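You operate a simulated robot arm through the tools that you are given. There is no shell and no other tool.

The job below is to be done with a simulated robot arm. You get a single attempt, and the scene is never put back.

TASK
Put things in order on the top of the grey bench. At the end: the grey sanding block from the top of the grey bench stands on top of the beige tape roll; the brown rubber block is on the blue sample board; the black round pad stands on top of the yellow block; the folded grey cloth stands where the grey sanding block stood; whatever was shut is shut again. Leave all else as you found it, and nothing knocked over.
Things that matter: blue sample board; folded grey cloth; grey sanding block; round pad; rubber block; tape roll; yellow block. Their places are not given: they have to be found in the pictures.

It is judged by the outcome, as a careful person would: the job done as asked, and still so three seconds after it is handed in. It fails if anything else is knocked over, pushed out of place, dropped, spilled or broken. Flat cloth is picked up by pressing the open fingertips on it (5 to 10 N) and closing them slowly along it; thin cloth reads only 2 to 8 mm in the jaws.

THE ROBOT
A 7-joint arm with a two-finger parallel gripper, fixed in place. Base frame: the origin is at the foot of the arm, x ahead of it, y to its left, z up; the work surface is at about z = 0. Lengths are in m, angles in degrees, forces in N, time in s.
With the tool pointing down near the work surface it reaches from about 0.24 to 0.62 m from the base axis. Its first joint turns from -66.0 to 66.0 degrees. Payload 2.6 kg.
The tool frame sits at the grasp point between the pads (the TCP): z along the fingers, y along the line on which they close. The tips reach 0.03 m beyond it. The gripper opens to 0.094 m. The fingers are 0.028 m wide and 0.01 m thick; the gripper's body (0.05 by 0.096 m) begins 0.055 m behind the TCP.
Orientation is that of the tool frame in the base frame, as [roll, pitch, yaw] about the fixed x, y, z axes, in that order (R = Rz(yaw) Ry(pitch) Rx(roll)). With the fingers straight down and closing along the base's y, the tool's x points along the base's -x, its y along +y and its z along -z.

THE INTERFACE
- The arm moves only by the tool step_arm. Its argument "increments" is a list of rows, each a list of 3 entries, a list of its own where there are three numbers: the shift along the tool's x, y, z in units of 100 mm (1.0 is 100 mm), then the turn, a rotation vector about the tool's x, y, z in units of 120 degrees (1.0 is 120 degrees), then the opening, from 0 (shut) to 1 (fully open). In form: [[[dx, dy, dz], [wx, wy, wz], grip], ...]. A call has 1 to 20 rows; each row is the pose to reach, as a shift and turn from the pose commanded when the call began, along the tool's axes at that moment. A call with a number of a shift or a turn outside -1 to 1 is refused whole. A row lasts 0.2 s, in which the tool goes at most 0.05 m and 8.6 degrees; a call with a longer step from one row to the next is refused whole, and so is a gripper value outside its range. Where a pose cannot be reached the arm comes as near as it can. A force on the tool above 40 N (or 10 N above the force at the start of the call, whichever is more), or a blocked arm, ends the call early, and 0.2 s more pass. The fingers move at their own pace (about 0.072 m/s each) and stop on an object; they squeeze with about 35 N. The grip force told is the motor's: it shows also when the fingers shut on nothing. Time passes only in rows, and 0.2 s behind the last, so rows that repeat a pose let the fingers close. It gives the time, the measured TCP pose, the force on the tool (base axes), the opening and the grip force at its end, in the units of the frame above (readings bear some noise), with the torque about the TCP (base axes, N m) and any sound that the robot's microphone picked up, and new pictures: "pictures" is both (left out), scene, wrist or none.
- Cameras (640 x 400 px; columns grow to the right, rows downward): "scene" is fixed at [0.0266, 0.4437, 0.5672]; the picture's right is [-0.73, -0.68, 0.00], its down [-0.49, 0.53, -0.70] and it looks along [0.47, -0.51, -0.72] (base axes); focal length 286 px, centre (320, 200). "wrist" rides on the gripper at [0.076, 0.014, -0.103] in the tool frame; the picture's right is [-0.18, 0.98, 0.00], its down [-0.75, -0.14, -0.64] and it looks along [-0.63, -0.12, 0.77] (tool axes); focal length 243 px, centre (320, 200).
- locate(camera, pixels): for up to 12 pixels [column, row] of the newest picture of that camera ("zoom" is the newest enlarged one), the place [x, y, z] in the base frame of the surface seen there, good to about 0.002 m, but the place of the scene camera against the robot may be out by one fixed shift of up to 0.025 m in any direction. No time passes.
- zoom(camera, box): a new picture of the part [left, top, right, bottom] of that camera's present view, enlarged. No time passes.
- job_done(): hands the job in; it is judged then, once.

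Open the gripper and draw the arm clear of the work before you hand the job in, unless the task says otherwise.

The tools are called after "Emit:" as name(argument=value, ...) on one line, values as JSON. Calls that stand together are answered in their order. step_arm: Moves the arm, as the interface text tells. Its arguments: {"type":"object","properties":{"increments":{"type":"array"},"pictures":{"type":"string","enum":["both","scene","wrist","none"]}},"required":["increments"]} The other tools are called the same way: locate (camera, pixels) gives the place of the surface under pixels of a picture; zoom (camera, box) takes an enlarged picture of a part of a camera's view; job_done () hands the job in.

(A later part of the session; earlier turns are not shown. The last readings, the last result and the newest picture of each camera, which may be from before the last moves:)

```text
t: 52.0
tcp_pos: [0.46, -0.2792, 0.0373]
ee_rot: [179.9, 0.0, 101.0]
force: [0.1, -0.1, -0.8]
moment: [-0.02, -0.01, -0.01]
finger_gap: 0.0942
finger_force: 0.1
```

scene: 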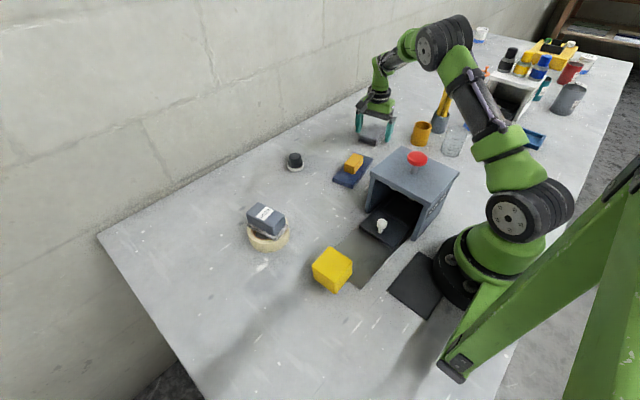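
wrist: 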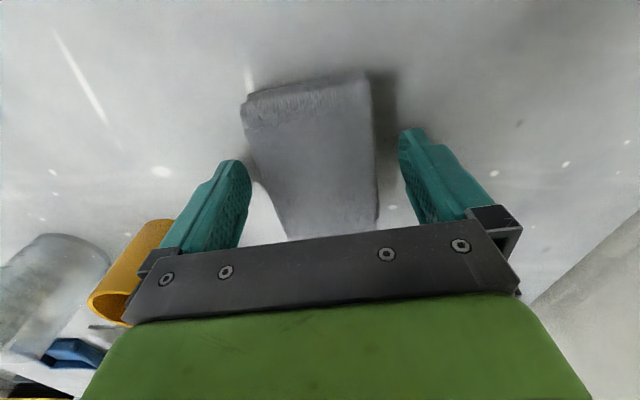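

The fingers straddle the cloth on both sides, so I close gently in steps.

Emit:
step_arm(increments=[[[0, 0, 0], [0, 0, 0], 0.85], [[0, 0, 0], [0, 0, 0], 0.72], [[0, 0, 0], [0, 0, 0], 0.62], [[0, 0, 0], [0, 0, 0], 0.57], [[0, 0, 0], [0, 0, 0], 0.53], [[0, 0, 0], [0, 0, 0], 0.53]])

```text
t: 53.4
tcp_pos: [0.4604, -0.2783, 0.0378]
ee_rot: [180.0, 0.0, 101.0]
force: [0.3, 0.1, -0.8]
moment: [0.01, 0.02, -0.01]
finger_gap: 0.0668
finger_force: 35.2
```

scene: 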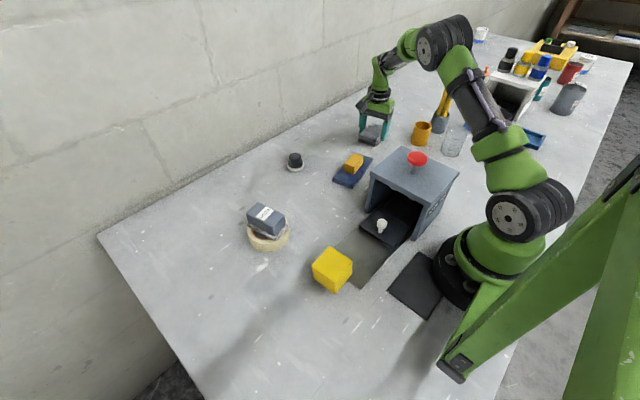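
wrist: 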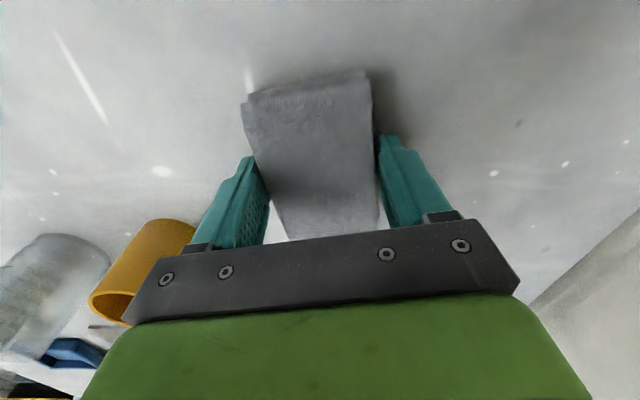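

The fingers stopped at 0.067 m with 35 N, so the folded cloth is held firmly by its sides. I lift a little to test the hold.

Emit:
step_arm(increments=[[[0, 0, -0.05], [0, 0, 0], 0.3], [[0, 0, -0.15], [0, 0, 0], 0.2], [[0, 0, -0.3], [0, 0, 0], 0.2], [[0, 0, -0.3], [0, 0, 0], 0.2]])

Emit:
zoom(camera="scene", box=[340, 80, 420, 150])

```text
t: 54.4
tcp_pos: [0.4605, -0.2781, 0.0686]
ee_rot: [179.9, 0.0, 101.0]
force: [-0.3, -0.4, -0.3]
moment: [-0.02, -0.01, 0.01]
finger_gap: 0.067
finger_force: 35.1
```

scene: 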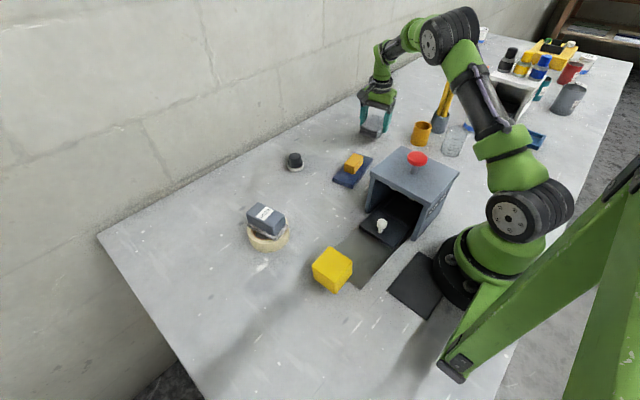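
wrist: 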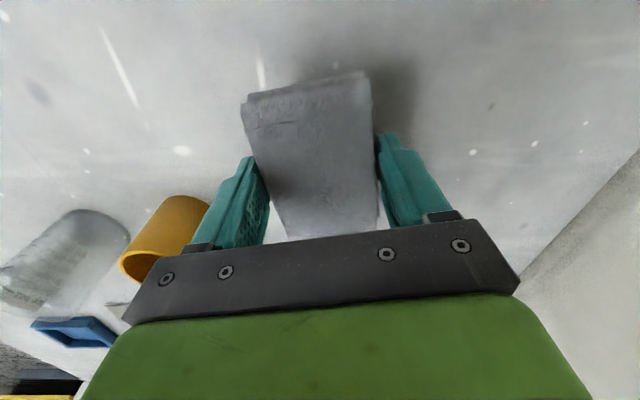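

```text
5.71 times, centred on (380, 115) of scene
```

zoom: 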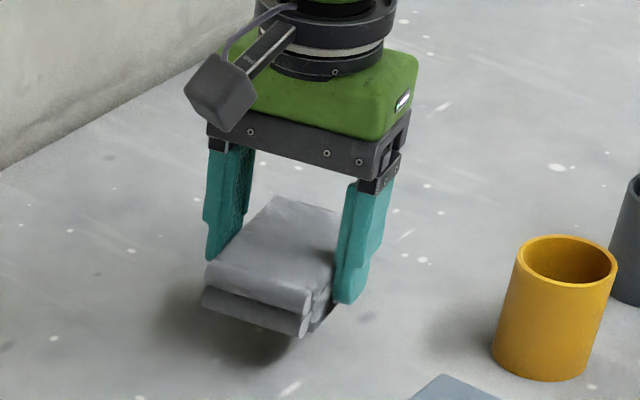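

The cloth lifts cleanly. I raise it to z≈0.17, then carry it toward the sanding block's old place while turning.

Emit:
step_arm(increments=[[[0, 0, -0.3], [0, 0, 0], 0.2], [[0, 0, -0.65], [0, 0, 0], 0.2], [[0, 0, -1.0], [0, 0, 0], 0.2]], pictures="none")

Emit:
step_arm(increments=[[[0.05, -0.16, -0.05], [0, 0, -0.0625], 0.2], [[0.1, -0.32, -0.1], [0, 0, -0.125], 0.2], [[0.15, -0.48, -0.15], [0, 0, -0.1875], 0.2], [[0.2, -0.64, -0.2], [0, 0, -0.25], 0.2], [[0.25, -0.8, -0.2], [0, 0, -0.3125], 0.2], [[0.287, -0.96, -0.2], [0, 0, -0.375], 0.2], [[0.287, -0.96, -0.2], [0, 0, -0.375], 0.2]])

```text
t: 55.2
tcp_pos: [0.461, -0.2788, 0.1673]
ee_rot: [-179.9, 0.0, 101.0]
force: [0.1, 0.4, 0.0]
moment: [-0.01, 0.01, 0.0]
finger_gap: 0.0669
finger_force: 34.7
```

```text
t: 56.8
tcp_pos: [0.3605, -0.2699, 0.1878]
ee_rot: [180.0, 0.0, 146.2]
force: [-0.2, 0.0, -0.9]
moment: [0.01, 0.02, 0.0]
finger_gap: 0.0672
finger_force: 34.7
```

scene: 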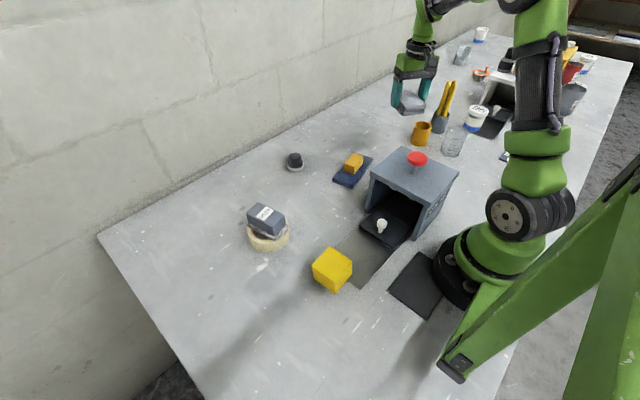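
wrist: 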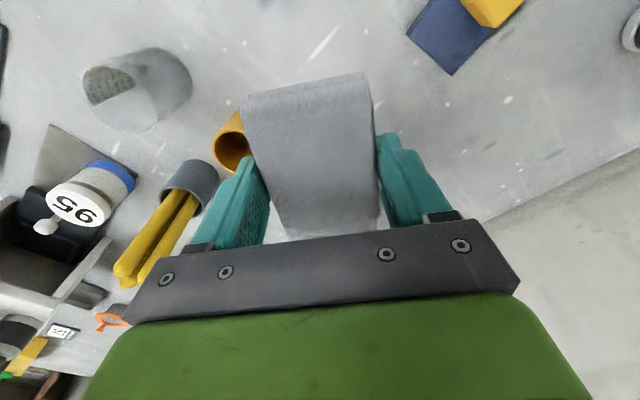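

I check the positions of the yellow sticks and the cup near the left finger before going on.

Emit:
locate(camera="wrist", pixels=[[125, 268], [150, 272], [188, 170], [230, 120], [232, 158], [170, 60], [185, 85], [155, 100]])

```text
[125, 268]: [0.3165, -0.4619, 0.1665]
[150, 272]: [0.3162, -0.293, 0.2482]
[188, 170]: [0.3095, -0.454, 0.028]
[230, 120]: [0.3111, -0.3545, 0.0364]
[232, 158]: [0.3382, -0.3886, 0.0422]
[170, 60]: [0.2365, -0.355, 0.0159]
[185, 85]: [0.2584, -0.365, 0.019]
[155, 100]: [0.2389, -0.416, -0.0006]
```

The sticks at (0.317,-0.462) are well away from the path. I continue to the sanding block's old centre (0.2605,-0.2585), turning to yaw -169°.

Emit:
step_arm(increments=[[[0.15, -0.08, 0], [0, 0, -0.0625], 0.2], [[0.3, -0.155, 0], [0, 0, -0.125], 0.2], [[0.45, -0.23, 0], [0, 0, -0.1875], 0.2], [[0.6, -0.31, 0], [0, 0, -0.25], 0.2], [[0.75, -0.385, 0], [0, 0, -0.3125], 0.2], [[0.894, -0.461, 0], [0, 0, -0.374], 0.2], [[0.894, -0.461, 0], [0, 0, -0.374], 0.2]])

```text
t: 58.4
tcp_pos: [0.2609, -0.2578, 0.1868]
ee_rot: [-180.0, 0.0, -168.9]
force: [-0.7, 0.2, -0.1]
moment: [0.03, 0.0, 0.03]
finger_gap: 0.0669
finger_force: 34.6
```

scene: 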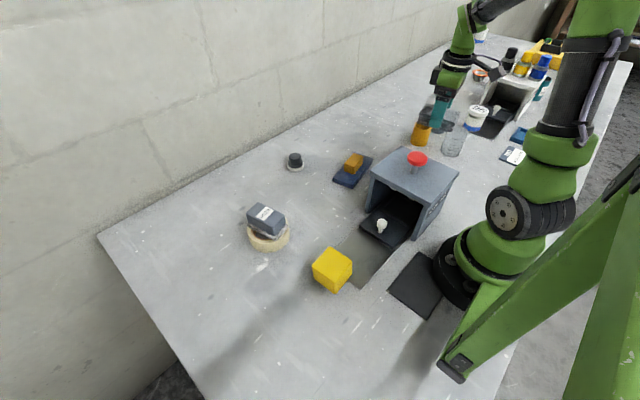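
wrist: 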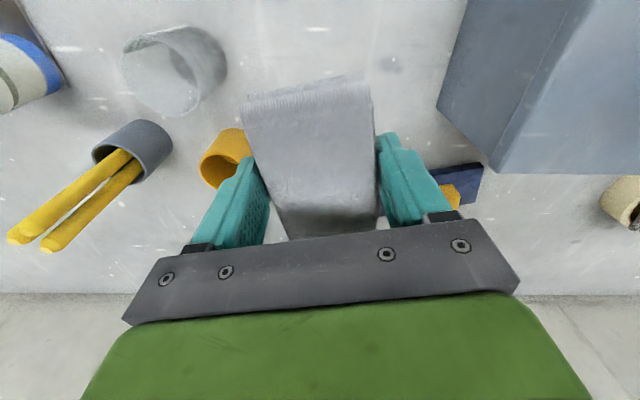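

The gripper is over the target. I descend in two stages to just above the surface; the cloth was picked at TCP z≈0.0375.

Emit:
step_arm(increments=[[[0, 0, 0.25], [0, 0, 0], 0.2], [[0, 0, 0.5], [0, 0, 0], 0.2], [[0, 0, 0.75], [0, 0, 0], 0.2], [[0, 0, 1.0], [0, 0, 0], 0.2], [[0, 0, 1.0], [0, 0, 0], 0.2]], pictures="wrist")

Emit:
step_arm(increments=[[[0, 0, 0.2], [0, 0, 0], 0.2], [[0, 0, 0.36], [0, 0, 0], 0.2], [[0, 0, 0.43], [0, 0, 0], 0.2], [[0, 0, 0.46], [0, 0, 0], 0.2], [[0, 0, 0.46], [0, 0, 0], 0.2]])

```text
t: 59.6
tcp_pos: [0.2609, -0.2567, 0.0863]
ee_rot: [-180.0, -0.1, -169.1]
force: [0.2, 0.1, 0.5]
moment: [0.0, 0.0, -0.02]
finger_gap: 0.0668
finger_force: 34.5
```

wrist: 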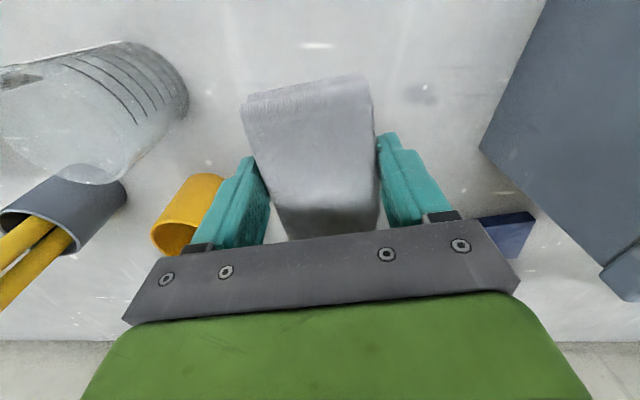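

```text
t: 60.8
tcp_pos: [0.2601, -0.258, 0.0407]
ee_rot: [180.0, 0.0, -169.1]
force: [0.7, 0.0, -0.1]
moment: [-0.02, -0.03, -0.02]
finger_gap: 0.0669
finger_force: 34.9
```

scene: 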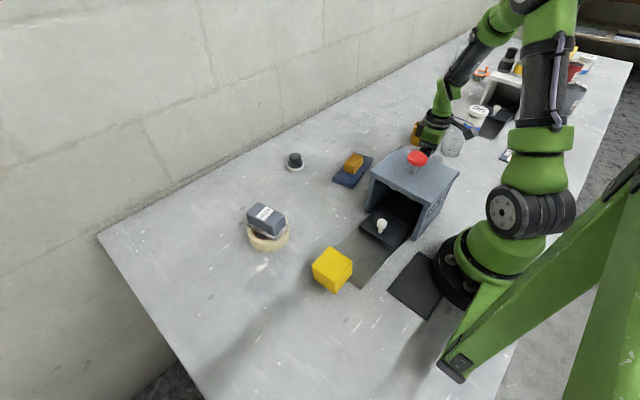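
wrist: 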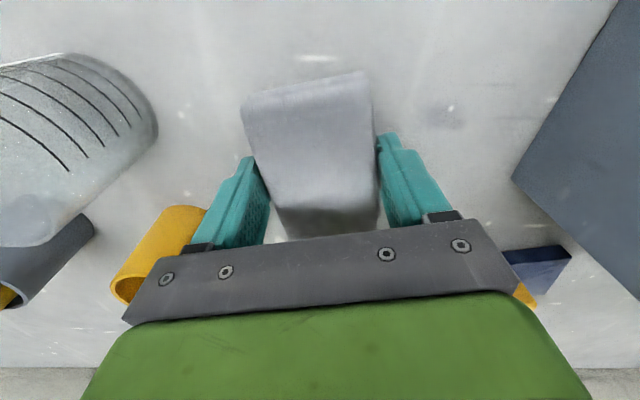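

At z=0.0407 there is still no contact. I go down in 1 to 2 mm steps until the bench pushes back.

Emit:
step_arm(increments=[[[0, 0, 0.015], [0, 0, 0], 0.2], [[0, 0, 0.025], [0, 0, 0], 0.2]], pictures="none")

Emit:
step_arm(increments=[[[0, 0, 0.01], [0, 0, 0], 0.2], [[0, 0, 0.01], [0, 0, 0], 0.2]], pictures="none")

```text
t: 61.4
tcp_pos: [0.2604, -0.2569, 0.0388]
ee_rot: [-179.9, 0.1, -169.1]
force: [0.9, -0.4, -0.8]
moment: [-0.01, -0.01, 0.01]
finger_gap: 0.0669
finger_force: 35.3
```

```text
t: 62.0
tcp_pos: [0.2603, -0.2577, 0.037]
ee_rot: [180.0, 0.0, -169.1]
force: [-0.2, -0.2, -1.1]
moment: [0.0, -0.02, 0.01]
finger_gap: 0.0666
finger_force: 35.6
```

There is still no contact at 0.037, so I continue gently.

Emit:
step_arm(increments=[[[0, 0, 0.01], [0, 0, 0], 0.2], [[0, 0, 0.01], [0, 0, 0], 0.2]], pictures="none")

Emit:
step_arm(increments=[[[0, 0, 0.01], [0, 0, 0], 0.2], [[0, 0, 0.01], [0, 0, 0], 0.2]], pictures="wrist")

```text
t: 62.6
tcp_pos: [0.2596, -0.2571, 0.0361]
ee_rot: [180.0, 0.0, -169.1]
force: [-2.2, 1.7, 5.0]
moment: [0.04, 0.02, 0.01]
finger_gap: 0.0669
finger_force: 34.8
```

```text
t: 63.2
tcp_pos: [0.2614, -0.257, 0.037]
ee_rot: [-179.9, 0.0, -169.2]
force: [-8.0, 7.5, 32.4]
moment: [0.33, 0.4, 0.0]
finger_gap: 0.0672
finger_force: 35.1
```

wrist: 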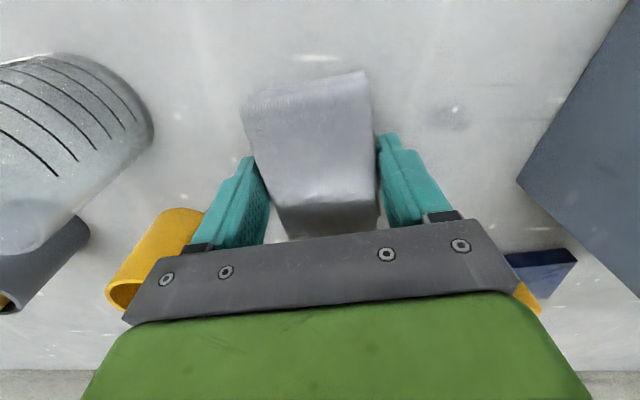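

Contact is firm at 32 N, so I ease up by 1 mm and open the fingers slowly.

Emit:
step_arm(increments=[[[0, 0, -0.012], [0, 0, 0], 0.3], [[0, 0, -0.012], [0, 0, 0], 0.6], [[0, 0, -0.012], [0, 0, 0], 0.72], [[0, 0, -0.012], [0, 0, 0], 0.76], [[0, 0, -0.012], [0, 0, 0], 0.82], [[0, 0, -0.012], [0, 0, 0], 0.88], [[0, 0, -0.012], [0, 0, 0], 0.88]])

```text
t: 64.8
tcp_pos: [0.2598, -0.2569, 0.0382]
ee_rot: [179.9, 0.0, -169.2]
force: [0.1, 0.3, 0.5]
moment: [0.01, 0.01, 0.0]
finger_gap: 0.0826
finger_force: 0.0
```

scene: 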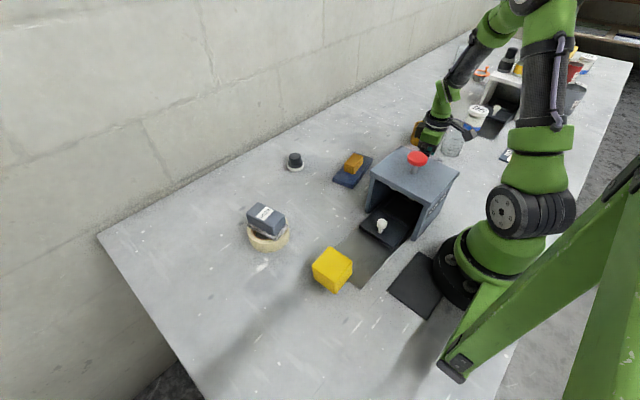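
wrist: 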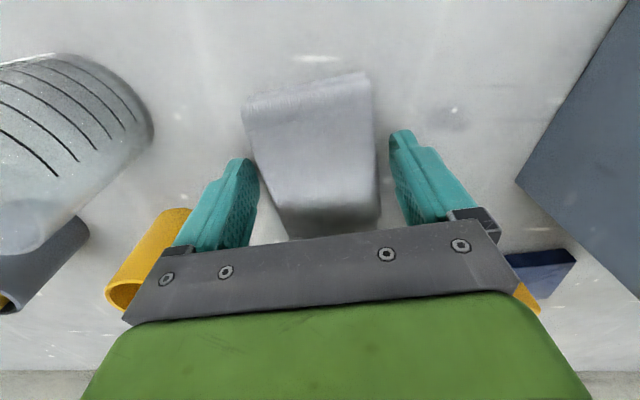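

The cloth is released. I open fully and raise the arm straight up.

Emit:
step_arm(increments=[[[0, 0, 0], [0, 0, 0], 1], [[0, 0, 0], [0, 0, 0], 1], [[0, 0, -0.1], [0, 0, 0], 1], [[0, 0, -0.4], [0, 0, 0], 1], [[0, 0, -0.75], [0, 0, 0], 1], [[0, 0, -1.0], [0, 0, 0], 1], [[0, 0, -1.0], [0, 0, 0], 1]])

Emit:
zoom(camera="wrist", box=[220, 20, 420, 160])

```text
t: 66.4
tcp_pos: [0.2615, -0.2581, 0.1361]
ee_rot: [-180.0, -0.1, -169.1]
force: [-0.5, -0.1, 0.6]
moment: [-0.01, -0.01, -0.02]
finger_gap: 0.094
finger_force: 0.1
```

scene: 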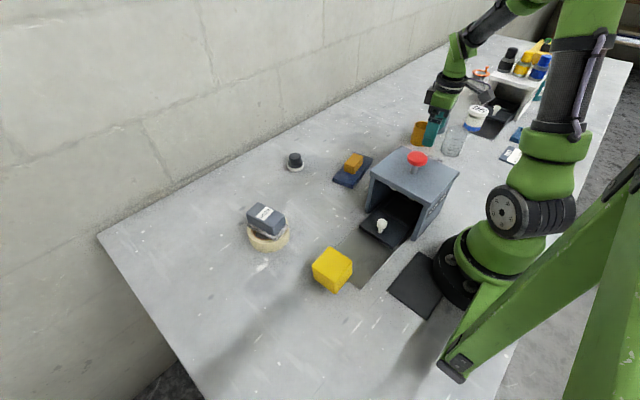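
wrist: 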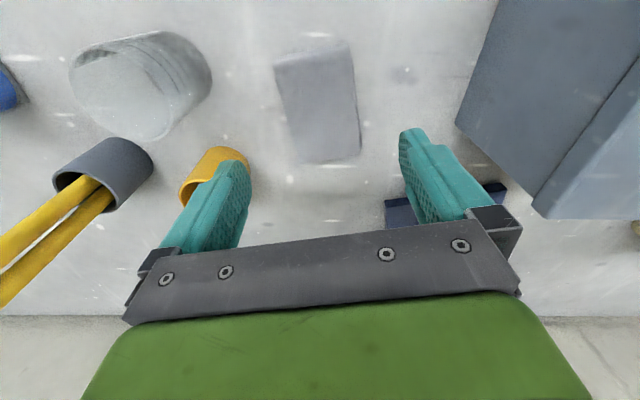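

```text
2.86 times, centred on (320, 90) of wrist
```

zoom: 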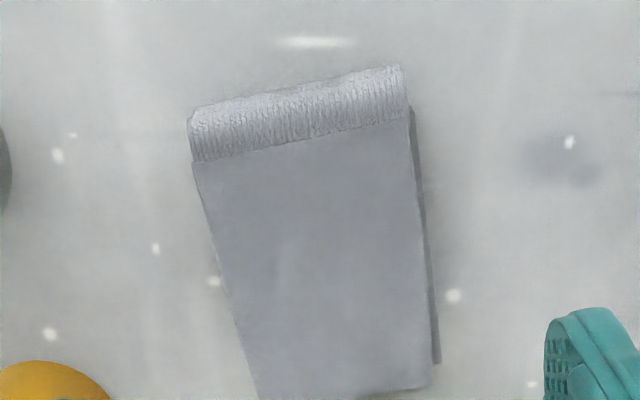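

The cloth lies in place. I check its corners and the flatness of its top in robot coordinates.

Emit:
locate(camera="zoom", pixels=[[196, 125], [402, 82], [200, 170], [405, 125], [260, 380], [422, 378], [320, 240], [260, 250], [380, 250]])

```text
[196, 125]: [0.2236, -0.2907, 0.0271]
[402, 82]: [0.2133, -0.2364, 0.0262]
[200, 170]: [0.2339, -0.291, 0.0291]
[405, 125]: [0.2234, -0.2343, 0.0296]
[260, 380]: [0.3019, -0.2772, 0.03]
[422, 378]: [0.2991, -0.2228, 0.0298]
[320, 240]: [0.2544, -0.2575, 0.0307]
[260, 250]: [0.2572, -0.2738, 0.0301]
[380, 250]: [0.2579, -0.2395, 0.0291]
```

The cloth is flat and centred at about (0.261,-0.257). Next is the round pad, so I raise the arm and move toward (0.42,0.0) to look at it.

Emit:
step_arm(increments=[[[0, 0, -0.3], [0, 0, 0], 1], [[0, 0, -0.7], [0, 0, 0], 1], [[-0.1, 0.1, -1.0], [0, 0, 0], 1], [[-0.4, 0.3, -1.0], [0, 0, 0], 1], [[-0.68, 0.6, -1.0], [0, 0, 0], 1], [[-0.68, 0.745, -1.0], [0, 0, 0], 1]], pictures="none")

Emit:
step_arm(increments=[[[-0.25, 0.25, 0], [0, 0, 0.03], 1], [[-0.5, 0.5, 0], [0, 0, 0.06], 1], [[-0.68, 0.745, 0], [0, 0, 0.09], 1]], pictures="none")

Emit:
step_arm(increments=[[[-0.25, 0.25, 0.1], [0, 0, 0], 1], [[-0.45, 0.5, 0.2], [0, 0, 0], 1], [[-0.5, 0.85, 0.3], [0, 0, 0], 1], [[-0.5, 0.85, 0.3], [0, 0, 0], 1]])

```text
t: 67.8
tcp_pos: [0.3116, -0.1716, 0.2379]
ee_rot: [180.0, -0.1, -169.1]
force: [-0.1, 0.0, -0.3]
moment: [-0.02, 0.01, 0.02]
finger_gap: 0.0941
finger_force: 0.1
```

```text
t: 68.6
tcp_pos: [0.3644, -0.0843, 0.2367]
ee_rot: [-179.9, 0.0, 180.0]
force: [0.5, -0.1, -0.1]
moment: [-0.02, 0.02, 0.01]
finger_gap: 0.0939
finger_force: 0.0
```

```text
t: 69.6
tcp_pos: [0.4157, 0.0005, 0.2065]
ee_rot: [180.0, 0.0, -179.9]
force: [-0.5, -0.2, 0.0]
moment: [0.02, -0.01, 0.02]
finger_gap: 0.094
finger_force: 0.1
```

scene: 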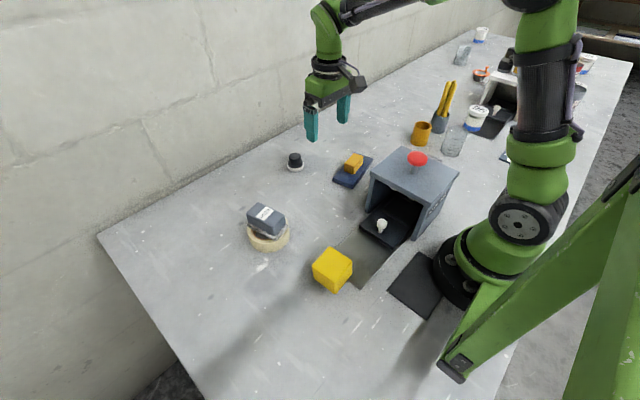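
wrist: 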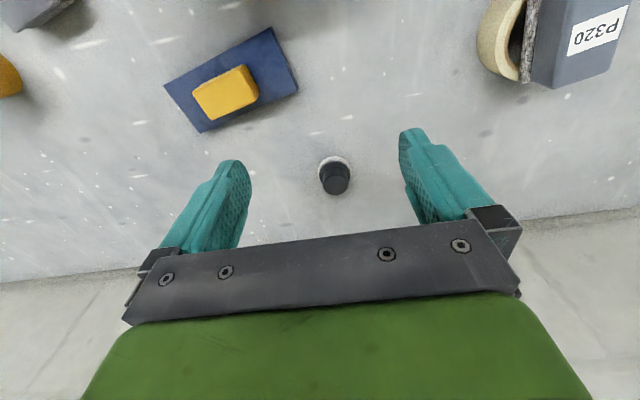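

The round pad is at (335,175). I zoom in and locate its knob and base.

Emit:
zoom(camera="wrist", box=[303, 145, 367, 205])

```text
6.67 times, centred on (335, 175) of wrist
```

zoom: 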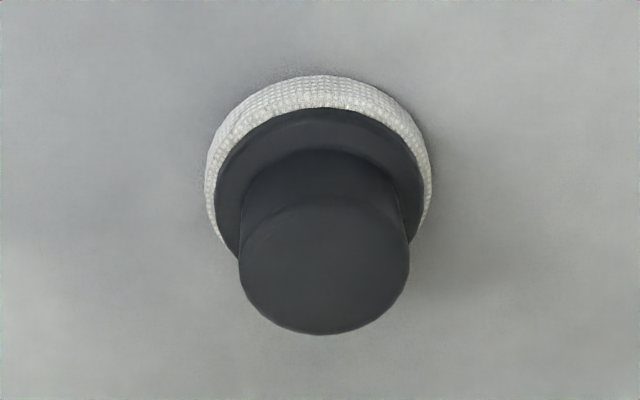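

Emit:
locate(camera="zoom", pixels=[[325, 270], [245, 260], [404, 250], [325, 325], [320, 210], [320, 80], [212, 190], [428, 180], [320, 130], [225, 200], [415, 185]])

Emit:
zoom(camera="scene", box=[275, 143, 315, 178])

```text
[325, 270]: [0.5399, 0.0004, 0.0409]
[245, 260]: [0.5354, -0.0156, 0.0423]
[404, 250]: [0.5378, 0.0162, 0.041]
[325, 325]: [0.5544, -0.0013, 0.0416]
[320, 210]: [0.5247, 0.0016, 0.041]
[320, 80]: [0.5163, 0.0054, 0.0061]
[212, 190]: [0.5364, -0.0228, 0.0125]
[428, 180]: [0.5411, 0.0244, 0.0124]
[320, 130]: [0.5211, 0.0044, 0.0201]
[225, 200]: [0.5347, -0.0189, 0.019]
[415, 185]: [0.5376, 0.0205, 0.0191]
```

```text
11.43 times, centred on (295, 160) of scene
```

zoom: 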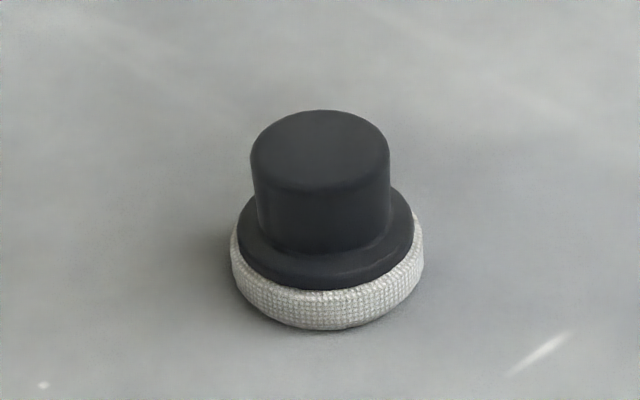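

The pad's knob is 0.032 m across at (0.5395,0.0005), with its top at 0.0415 and its flange top at 0.020. I move above it.

Emit:
step_arm(increments=[[[-0.3, 0, 0], [0, 0, 0], 1], [[-0.65, 0, 0], [0, 0, 0], 1], [[-1.0, 0, 0], [0, 0, 0], 1]], pictures="none")

Emit:
step_arm(increments=[[[-0.236, 0, 0.2], [0, 0, 0], 1], [[-0.236, 0, 0.5], [0, 0, 0], 1], [[-0.236, 0, 0.8], [0, 0, 0], 1], [[-0.236, 0, 0.9], [0, 0, 0], 1], [[-0.236, 0, 0.9], [0, 0, 0], 1]])

```text
t: 70.4
tcp_pos: [0.5163, 0.0012, 0.2075]
ee_rot: [-180.0, 0.0, -180.0]
force: [0.3, 0.3, 0.5]
moment: [0.01, 0.0, -0.01]
finger_gap: 0.0942
finger_force: 0.1
```

```text
t: 71.6
tcp_pos: [0.5393, 0.0012, 0.1168]
ee_rot: [-179.9, 0.0, -179.9]
force: [-0.7, -0.6, 0.5]
moment: [0.01, 0.0, 0.01]
finger_gap: 0.0939
finger_force: 0.0
```

scene: 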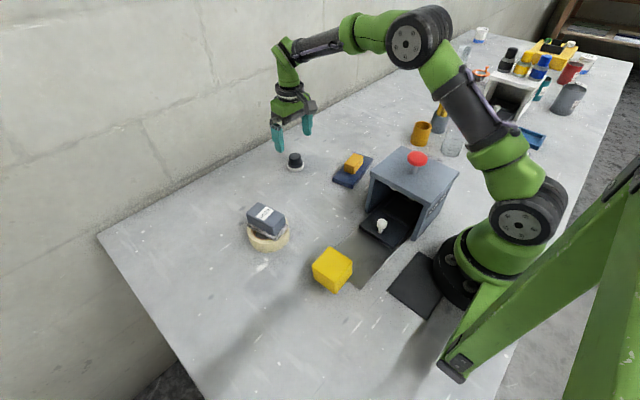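
wrist: 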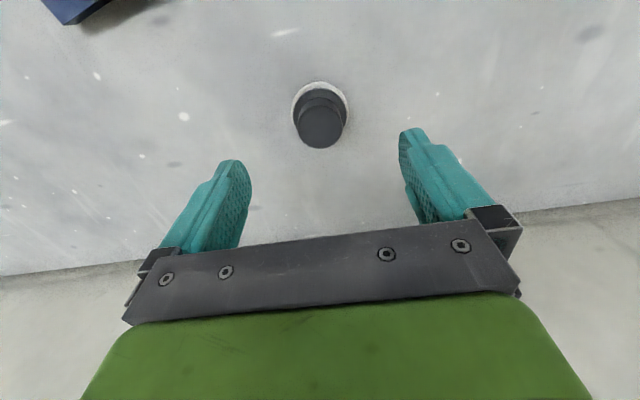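

The pad sits at (320,115), centred between the fingers. I relocate the knob from here and then descend.

Emit:
locate(camera="wrist", pixels=[[321, 127], [299, 125], [343, 122], [321, 145], [320, 110], [320, 84], [294, 108], [346, 105]])

Emit:
step_arm(increments=[[[0, 0, 0.2], [0, 0, 0], 1], [[0, 0, 0.4], [0, 0, 0], 1], [[0, 0, 0.5], [0, 0, 0], 1], [[0, 0, 0.5], [0, 0, 0], 1]])

```text
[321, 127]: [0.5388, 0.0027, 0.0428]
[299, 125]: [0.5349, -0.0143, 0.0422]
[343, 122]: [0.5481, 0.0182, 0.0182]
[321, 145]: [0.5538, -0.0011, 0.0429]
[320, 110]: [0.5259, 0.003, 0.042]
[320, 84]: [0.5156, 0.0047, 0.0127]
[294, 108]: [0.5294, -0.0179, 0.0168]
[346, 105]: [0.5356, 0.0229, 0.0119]
```

```text
t: 72.6
tcp_pos: [0.538, -0.0006, 0.0674]
ee_rot: [180.0, 0.1, -179.8]
force: [-0.3, 0.2, 0.3]
moment: [-0.02, 0.0, 0.0]
finger_gap: 0.0938
finger_force: 0.0
```

scene: 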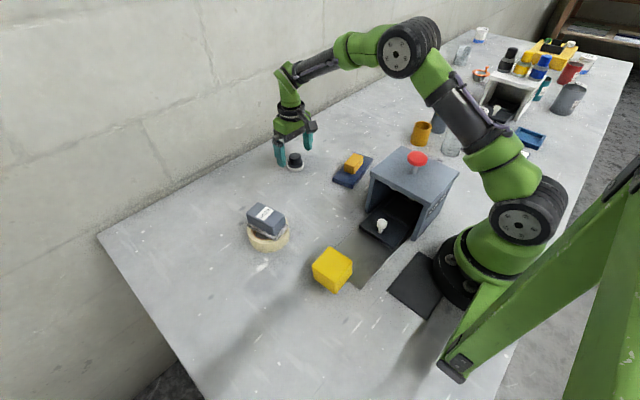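
wrist: 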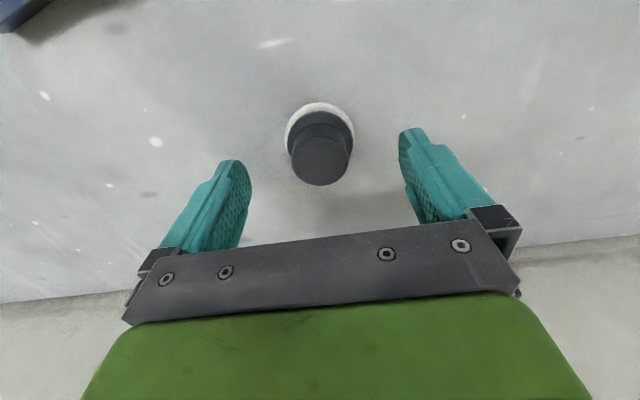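

I descend another 14 mm, which leaves the tips about 3 mm above the flange, and close on the knob.

Emit:
step_arm(increments=[[[-0.008, 0.012, 0.08], [0, 0, 0], 1], [[-0.008, 0.012, 0.142], [0, 0, 0], 1], [[-0.008, 0.012, 0.142], [0, 0, 0], 0.8], [[-0.008, 0.012, 0.142], [0, 0, 0], 0.6], [[-0.008, 0.012, 0.142], [0, 0, 0], 0.45], [[-0.008, 0.012, 0.142], [0, 0, 0], 0.35], [[-0.008, 0.012, 0.142], [0, 0, 0], 0.1], [[-0.008, 0.012, 0.142], [0, 0, 0], 0.0], [[-0.008, 0.012, 0.142], [0, 0, 0], 0.0]])

```text
t: 74.6
tcp_pos: [0.5399, 0.0019, 0.0535]
ee_rot: [180.0, 0.0, -179.9]
force: [0.4, 0.2, 0.2]
moment: [0.03, 0.01, 0.02]
finger_gap: 0.0339
finger_force: 34.7
```

scene: 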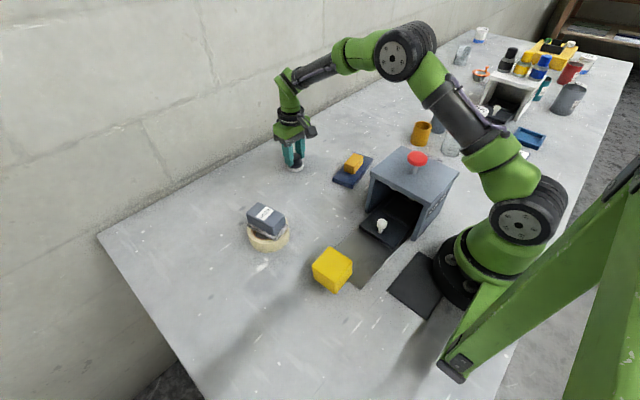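
wrist: 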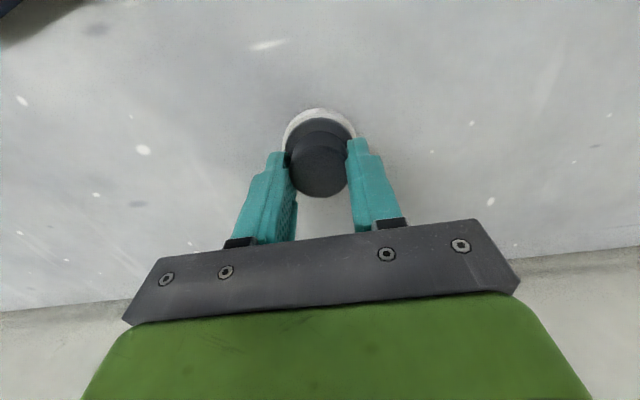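

The knob is gripped at 0.034 m. I lift and check.

Emit:
step_arm(increments=[[[0, 0, -0.05], [0, 0, 0], 0], [[0, 0, -0.3], [0, 0, 0], 0], [[0, 0, -0.65], [0, 0, 0], 0], [[0, 0, -1.0], [0, 0, 0], 0], [[0, 0, -1.0], [0, 0, 0], 0]])

Emit:
zoom(camera="scene", box=[250, 80, 340, 170])

Emit:
zoom(camera="scene", box=[296, 235, 368, 300])

```text
t: 75.8
tcp_pos: [0.5404, 0.0012, 0.1519]
ee_rot: [179.9, 0.0, -179.9]
force: [-0.5, 0.0, -0.6]
moment: [0.01, 0.0, 0.02]
finger_gap: 0.0341
finger_force: 35.1
```

scene: 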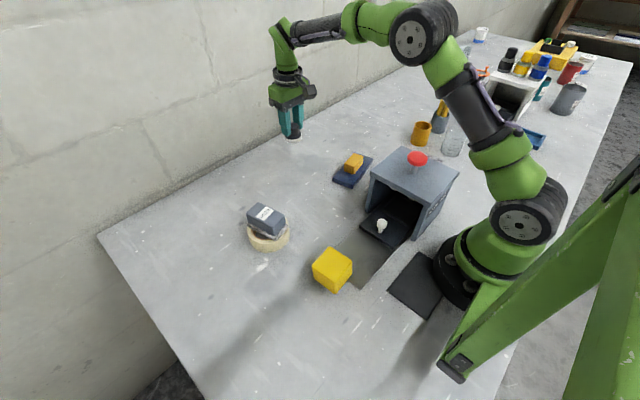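
wrist: 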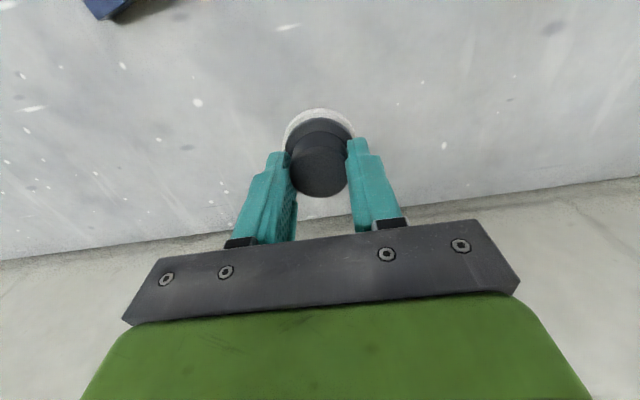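

```text
4.44 times, centred on (295, 125) of scene
```

zoom: 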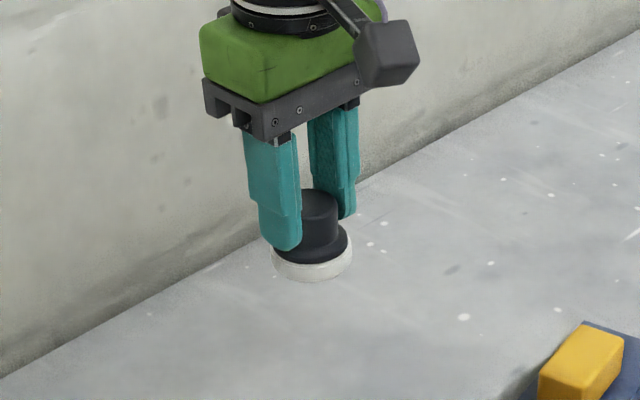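

```text
6.15 times, centred on (332, 268) of scene
```

zoom: 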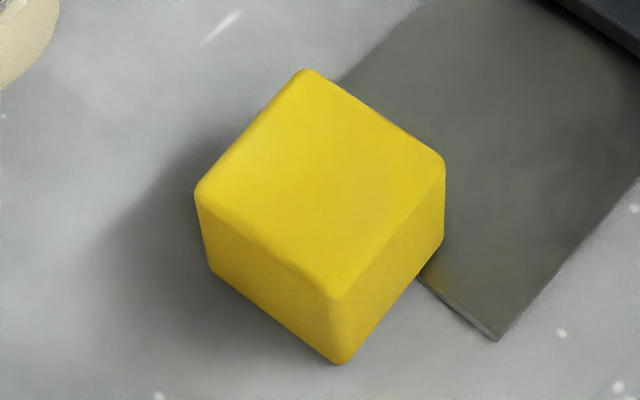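

The pad hangs level. I locate the yellow block's top corners in this zoom: (310,72), (443,165), (335,297), (197,192).

Emit:
locate(camera="zoom", pixels=[[308, 78], [438, 163], [335, 285], [204, 192], [320, 180], [260, 150], [380, 200], [340, 355], [440, 235], [213, 270], [480, 200], [500, 330]])

```text
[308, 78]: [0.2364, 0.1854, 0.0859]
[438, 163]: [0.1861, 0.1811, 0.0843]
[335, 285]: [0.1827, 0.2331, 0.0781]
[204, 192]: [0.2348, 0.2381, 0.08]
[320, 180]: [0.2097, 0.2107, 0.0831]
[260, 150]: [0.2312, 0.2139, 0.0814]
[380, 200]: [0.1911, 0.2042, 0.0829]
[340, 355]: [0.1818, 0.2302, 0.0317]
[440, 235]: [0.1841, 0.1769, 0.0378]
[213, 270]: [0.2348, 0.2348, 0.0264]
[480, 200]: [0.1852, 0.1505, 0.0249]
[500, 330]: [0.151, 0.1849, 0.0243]
```

The heights hint that the yellow block may be tilted, perhaps with one edge on the 5 mm thick grey strip. I sample more points on its top face.

Emit:
locate(camera="zoom", pixels=[[312, 100], [410, 165], [240, 190], [330, 255], [350, 140], [280, 220], [300, 150], [370, 220], [330, 200], [290, 180], [340, 120], [390, 170]])

Emit:
locate(camera="scene", pixels=[[332, 240], [350, 235], [375, 250], [360, 275], [355, 288], [340, 295], [365, 260], [300, 260], [310, 290], [320, 300]])

```text
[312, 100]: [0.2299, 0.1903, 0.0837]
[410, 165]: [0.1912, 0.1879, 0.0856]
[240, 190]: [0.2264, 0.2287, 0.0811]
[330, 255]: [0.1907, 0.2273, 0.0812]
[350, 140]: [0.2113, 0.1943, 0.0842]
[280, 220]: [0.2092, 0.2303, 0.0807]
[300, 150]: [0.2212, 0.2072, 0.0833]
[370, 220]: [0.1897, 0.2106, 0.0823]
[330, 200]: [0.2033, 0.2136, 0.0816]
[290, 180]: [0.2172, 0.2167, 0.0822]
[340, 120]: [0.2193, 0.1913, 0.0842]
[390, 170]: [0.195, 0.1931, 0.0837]
```

```text
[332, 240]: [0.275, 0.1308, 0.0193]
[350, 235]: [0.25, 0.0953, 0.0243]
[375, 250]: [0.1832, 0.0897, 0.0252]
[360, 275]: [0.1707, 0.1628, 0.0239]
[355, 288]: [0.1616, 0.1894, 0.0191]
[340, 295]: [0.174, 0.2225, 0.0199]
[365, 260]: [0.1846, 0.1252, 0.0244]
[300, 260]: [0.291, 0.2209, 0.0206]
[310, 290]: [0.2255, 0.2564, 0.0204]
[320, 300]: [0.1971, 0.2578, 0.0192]
```

The top slopes about 4.3° down toward +y because the block's -y edge stands on the strip. It was found that way, so I leave it. I carry the pad over at z≈0.2 and will tilt the gripper slightly to match the slope.

Emit:
step_arm(increments=[[[0, 0, -0.3], [0, 0, 0], 0], [[0.25, 0.16, -0.5], [0, 0, 0], 0], [[0.5, 0.32, -0.5], [0, 0, 0], 0], [[0.8, 0.515, -0.5], [0, 0, 0], 0]], pictures="none")

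Emit:
step_arm(increments=[[[0.27, 0.17, 0], [0, 0, 0], 0], [[0.54, 0.34, 0], [0, 0, 0], 0], [[0.8, 0.515, 0], [0, 0, 0], 0]], pictures="none")

Emit:
step_arm(increments=[[[0.27, 0.17, 0], [0, 0, 0], 0], [[0.54, 0.34, 0], [0, 0, 0], 0], [[0.8, 0.515, 0], [0, 0, 0], 0], [[0.8, 0.515, 0], [0, 0, 0], 0]])

```text
t: 76.8
tcp_pos: [0.4602, 0.0527, 0.2029]
ee_rot: [-179.9, 0.0, -180.0]
force: [-0.6, 0.2, -0.4]
moment: [0.01, 0.0, -0.02]
finger_gap: 0.0339
finger_force: 35.0
```

```text
t: 77.6
tcp_pos: [0.3806, 0.1049, 0.2024]
ee_rot: [179.9, 0.0, -179.9]
force: [0.2, -0.3, 0.2]
moment: [-0.01, 0.01, 0.0]
finger_gap: 0.0339
finger_force: 35.5
```

```text
t: 78.6
tcp_pos: [0.2995, 0.1555, 0.201]
ee_rot: [180.0, 0.0, -179.9]
force: [-0.1, -0.7, -0.7]
moment: [0.0, -0.01, 0.02]
finger_gap: 0.0335
finger_force: 35.1
```

scene: 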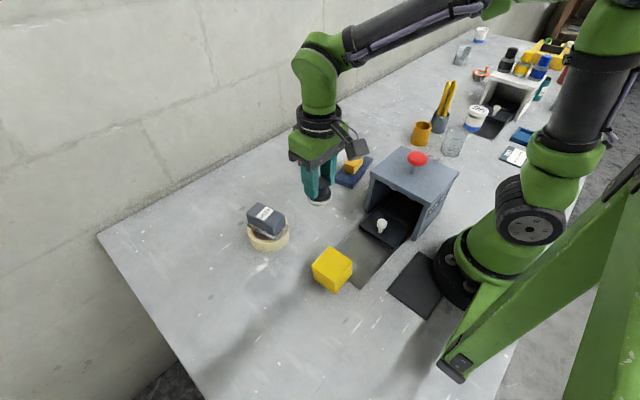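
wrist: 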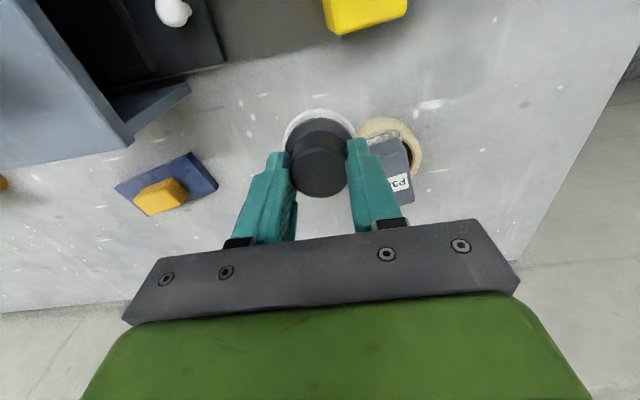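

I move the remaining distance to (0.220,0.207), staying at z≈0.2.

Emit:
step_arm(increments=[[[0.27, 0.17, 0], [0, 0, 0], 0], [[0.54, 0.34, 0], [0, 0, 0], 0], [[0.795, 0.515, 0], [0, 0, 0], 0], [[0.795, 0.515, 0], [0, 0, 0], 0]])

Emit:
zoom(camera="wrist", box=[240, 0, 400, 110])

```text
t: 79.6
tcp_pos: [0.2201, 0.2063, 0.2033]
ee_rot: [-180.0, 0.0, -179.9]
force: [-1.1, -0.3, -0.2]
moment: [-0.01, 0.0, 0.02]
finger_gap: 0.0337
finger_force: 34.8
```

scene: 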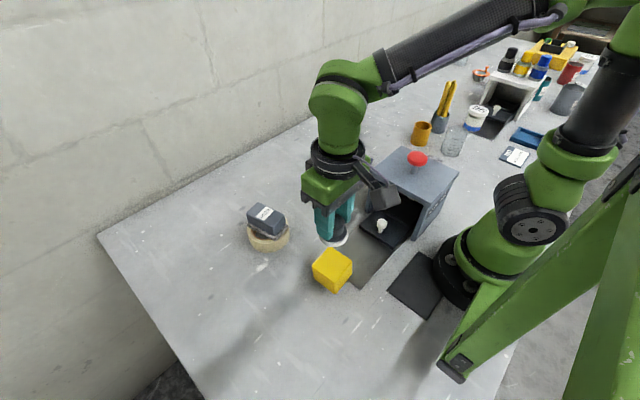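
wrist: 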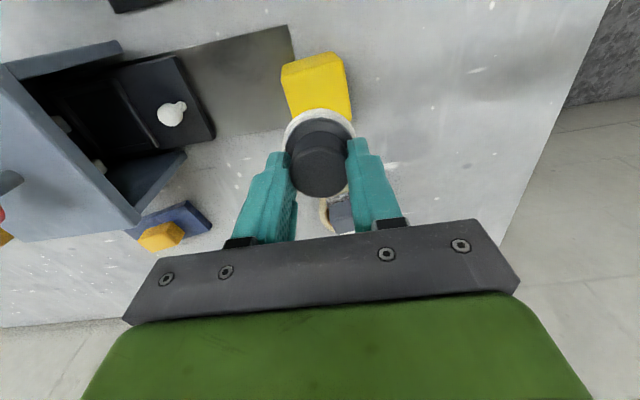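

```text
3.64 times, centred on (320, 55) of wrist
```

zoom: 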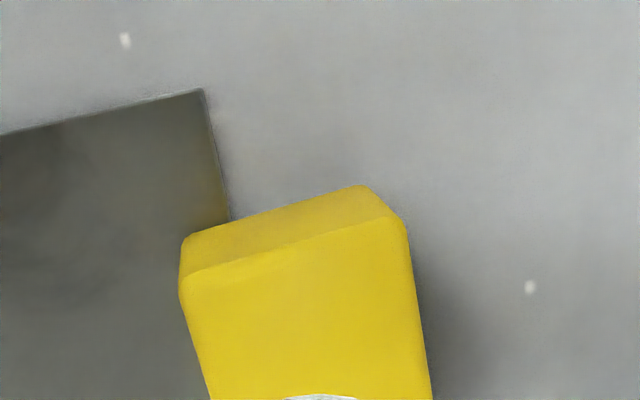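

I locate the yellow block's near edge and side edges in this wrist zoom to confirm its position and tilt.

Emit:
locate(camera="zoom", pixels=[[192, 278], [398, 228], [210, 370], [422, 370], [220, 300], [380, 260], [300, 280], [300, 370], [230, 380], [410, 380]])

```text
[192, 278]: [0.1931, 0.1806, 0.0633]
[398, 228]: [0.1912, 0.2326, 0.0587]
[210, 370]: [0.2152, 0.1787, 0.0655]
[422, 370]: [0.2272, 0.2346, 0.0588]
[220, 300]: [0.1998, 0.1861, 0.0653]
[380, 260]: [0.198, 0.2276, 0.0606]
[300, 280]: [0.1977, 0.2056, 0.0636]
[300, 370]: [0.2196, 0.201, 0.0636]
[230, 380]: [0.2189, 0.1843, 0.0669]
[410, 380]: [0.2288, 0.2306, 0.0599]
```

The block is centred at about (0.219,0.207), with its top at z≈0.0635 and a slope of about 6°. I tilt the tool 6° to match (roll should read -174) and descend to about 13 mm above contact.

Emit:
step_arm(increments=[[[0, 0.03, 0.15], [0.025, 0, 0], 0], [[0, 0.06, 0.35], [0.05, 0, 0], 0], [[0, 0.06, 0.55], [0.05, 0, 0], 0], [[0, 0.06, 0.7], [0.05, 0, 0], 0], [[0, 0.06, 0.73], [0.05, 0, 0], 0], [[0, 0.06, 0.73], [0.05, 0, 0], 0]])

Emit:
zoom(camera="scene", box=[290, 210, 380, 300])

Emit:
zoom(camera="wrist", box=[240, 40, 400, 210])

```text
t: 81.0
tcp_pos: [0.2198, 0.2129, 0.1291]
ee_rot: [-174.1, 0.0, -179.9]
force: [-1.1, 0.7, 0.6]
moment: [0.0, 0.01, -0.02]
finger_gap: 0.0336
finger_force: 34.8
```

scene: 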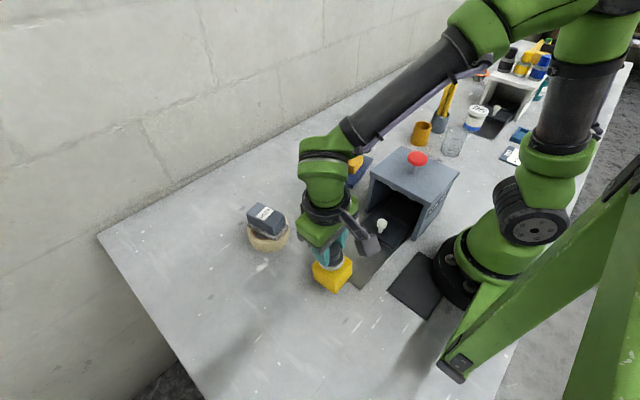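
wrist: 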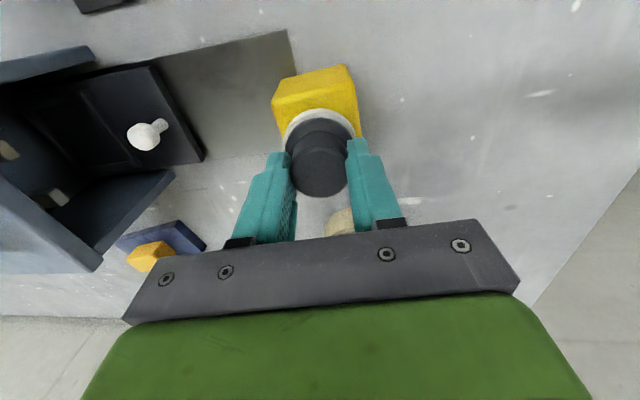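

```text
4.44 times, centred on (335, 255) of scene
```

zoom: 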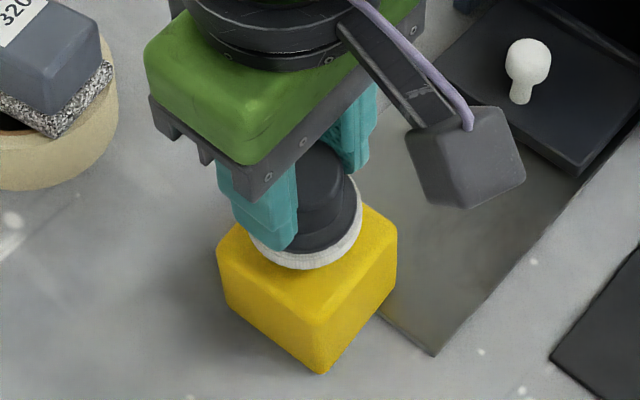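

```text
2.35 times, centred on (320, 125) of wrist
```

zoom: 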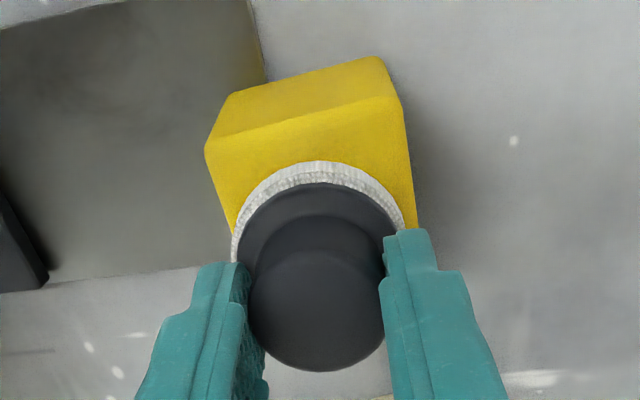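

The pad lines up with the block's top. I lower 10 mm along the slope's normal, then continue in small steps.

Emit:
step_arm(increments=[[[0, 0.005, 0.04], [0, 0, 0], 0], [[0, 0.008, 0.08], [0, 0, 0], 0], [[0, 0.01, 0.1], [0, 0, 0], 0], [[0, 0.01, 0.1], [0, 0, 0], 0]], pictures="none")

Emit:
step_arm(increments=[[[0, 0.001, 0.01], [0, 0, 0], 0], [[0, 0.001, 0.01], [0, 0, 0], 0]])

Emit:
zoom(camera="scene", box=[290, 210, 380, 300])

```text
t: 82.0
tcp_pos: [0.2206, 0.2127, 0.1197]
ee_rot: [-174.0, -0.1, -179.8]
force: [0.6, -0.6, -0.1]
moment: [0.01, -0.03, 0.03]
finger_gap: 0.0339
finger_force: 35.4
```

```text
t: 82.6
tcp_pos: [0.2199, 0.2134, 0.1189]
ee_rot: [-173.9, 0.2, -179.9]
force: [0.0, -0.2, 0.1]
moment: [-0.04, 0.01, -0.01]
finger_gap: 0.0338
finger_force: 35.2
```

scene: 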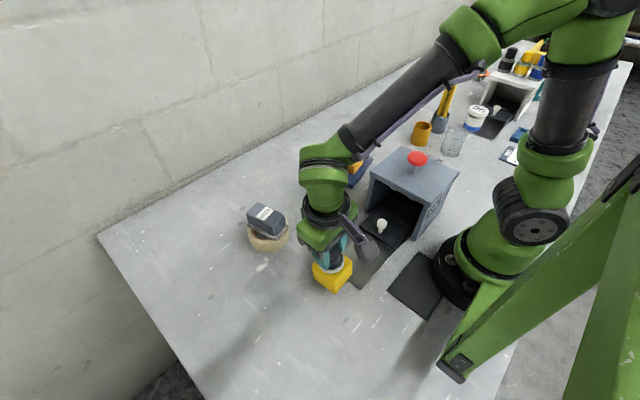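
wrist: 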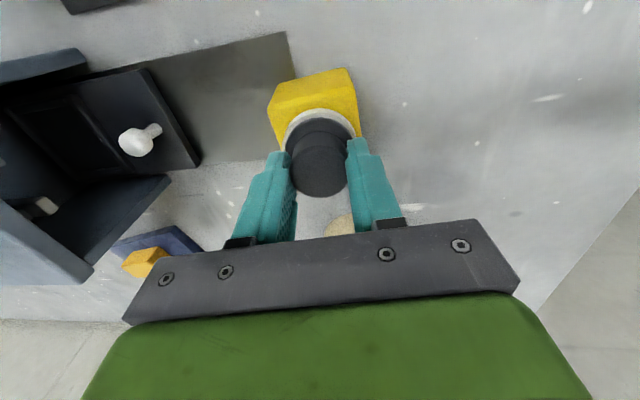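

```text
4.44 times, centred on (335, 255) of scene
```

zoom: 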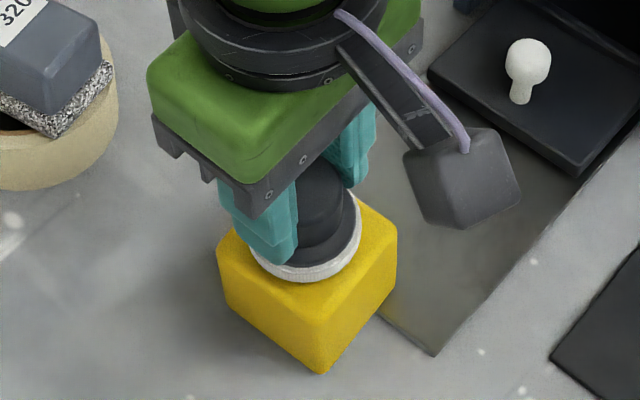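

The pad hovers about 2 mm above the block and is well centred. I continue in 1 mm steps until contact.

Emit:
step_arm(increments=[[[0, 0.001, 0.01], [0, 0, 0], 0], [[0, 0.001, 0.01], [0, 0, 0], 0]], pictures="none")

Emit:
step_arm(increments=[[[0, 0.001, 0.008], [0, 0, 0], 0], [[0, 0.001, 0.008], [0, 0, 0], 0]], pictures="none")

```text
t: 83.2
tcp_pos: [0.22, 0.2124, 0.1179]
ee_rot: [-174.0, 0.0, -180.0]
force: [-0.1, -0.1, -0.4]
moment: [-0.03, 0.06, -0.03]
finger_gap: 0.0336
finger_force: 34.8
```

```text
t: 83.8
tcp_pos: [0.2195, 0.2123, 0.117]
ee_rot: [-174.0, 0.0, -179.9]
force: [-0.1, 0.1, 0.6]
moment: [0.02, 0.01, 0.01]
finger_gap: 0.0338
finger_force: 34.3
```

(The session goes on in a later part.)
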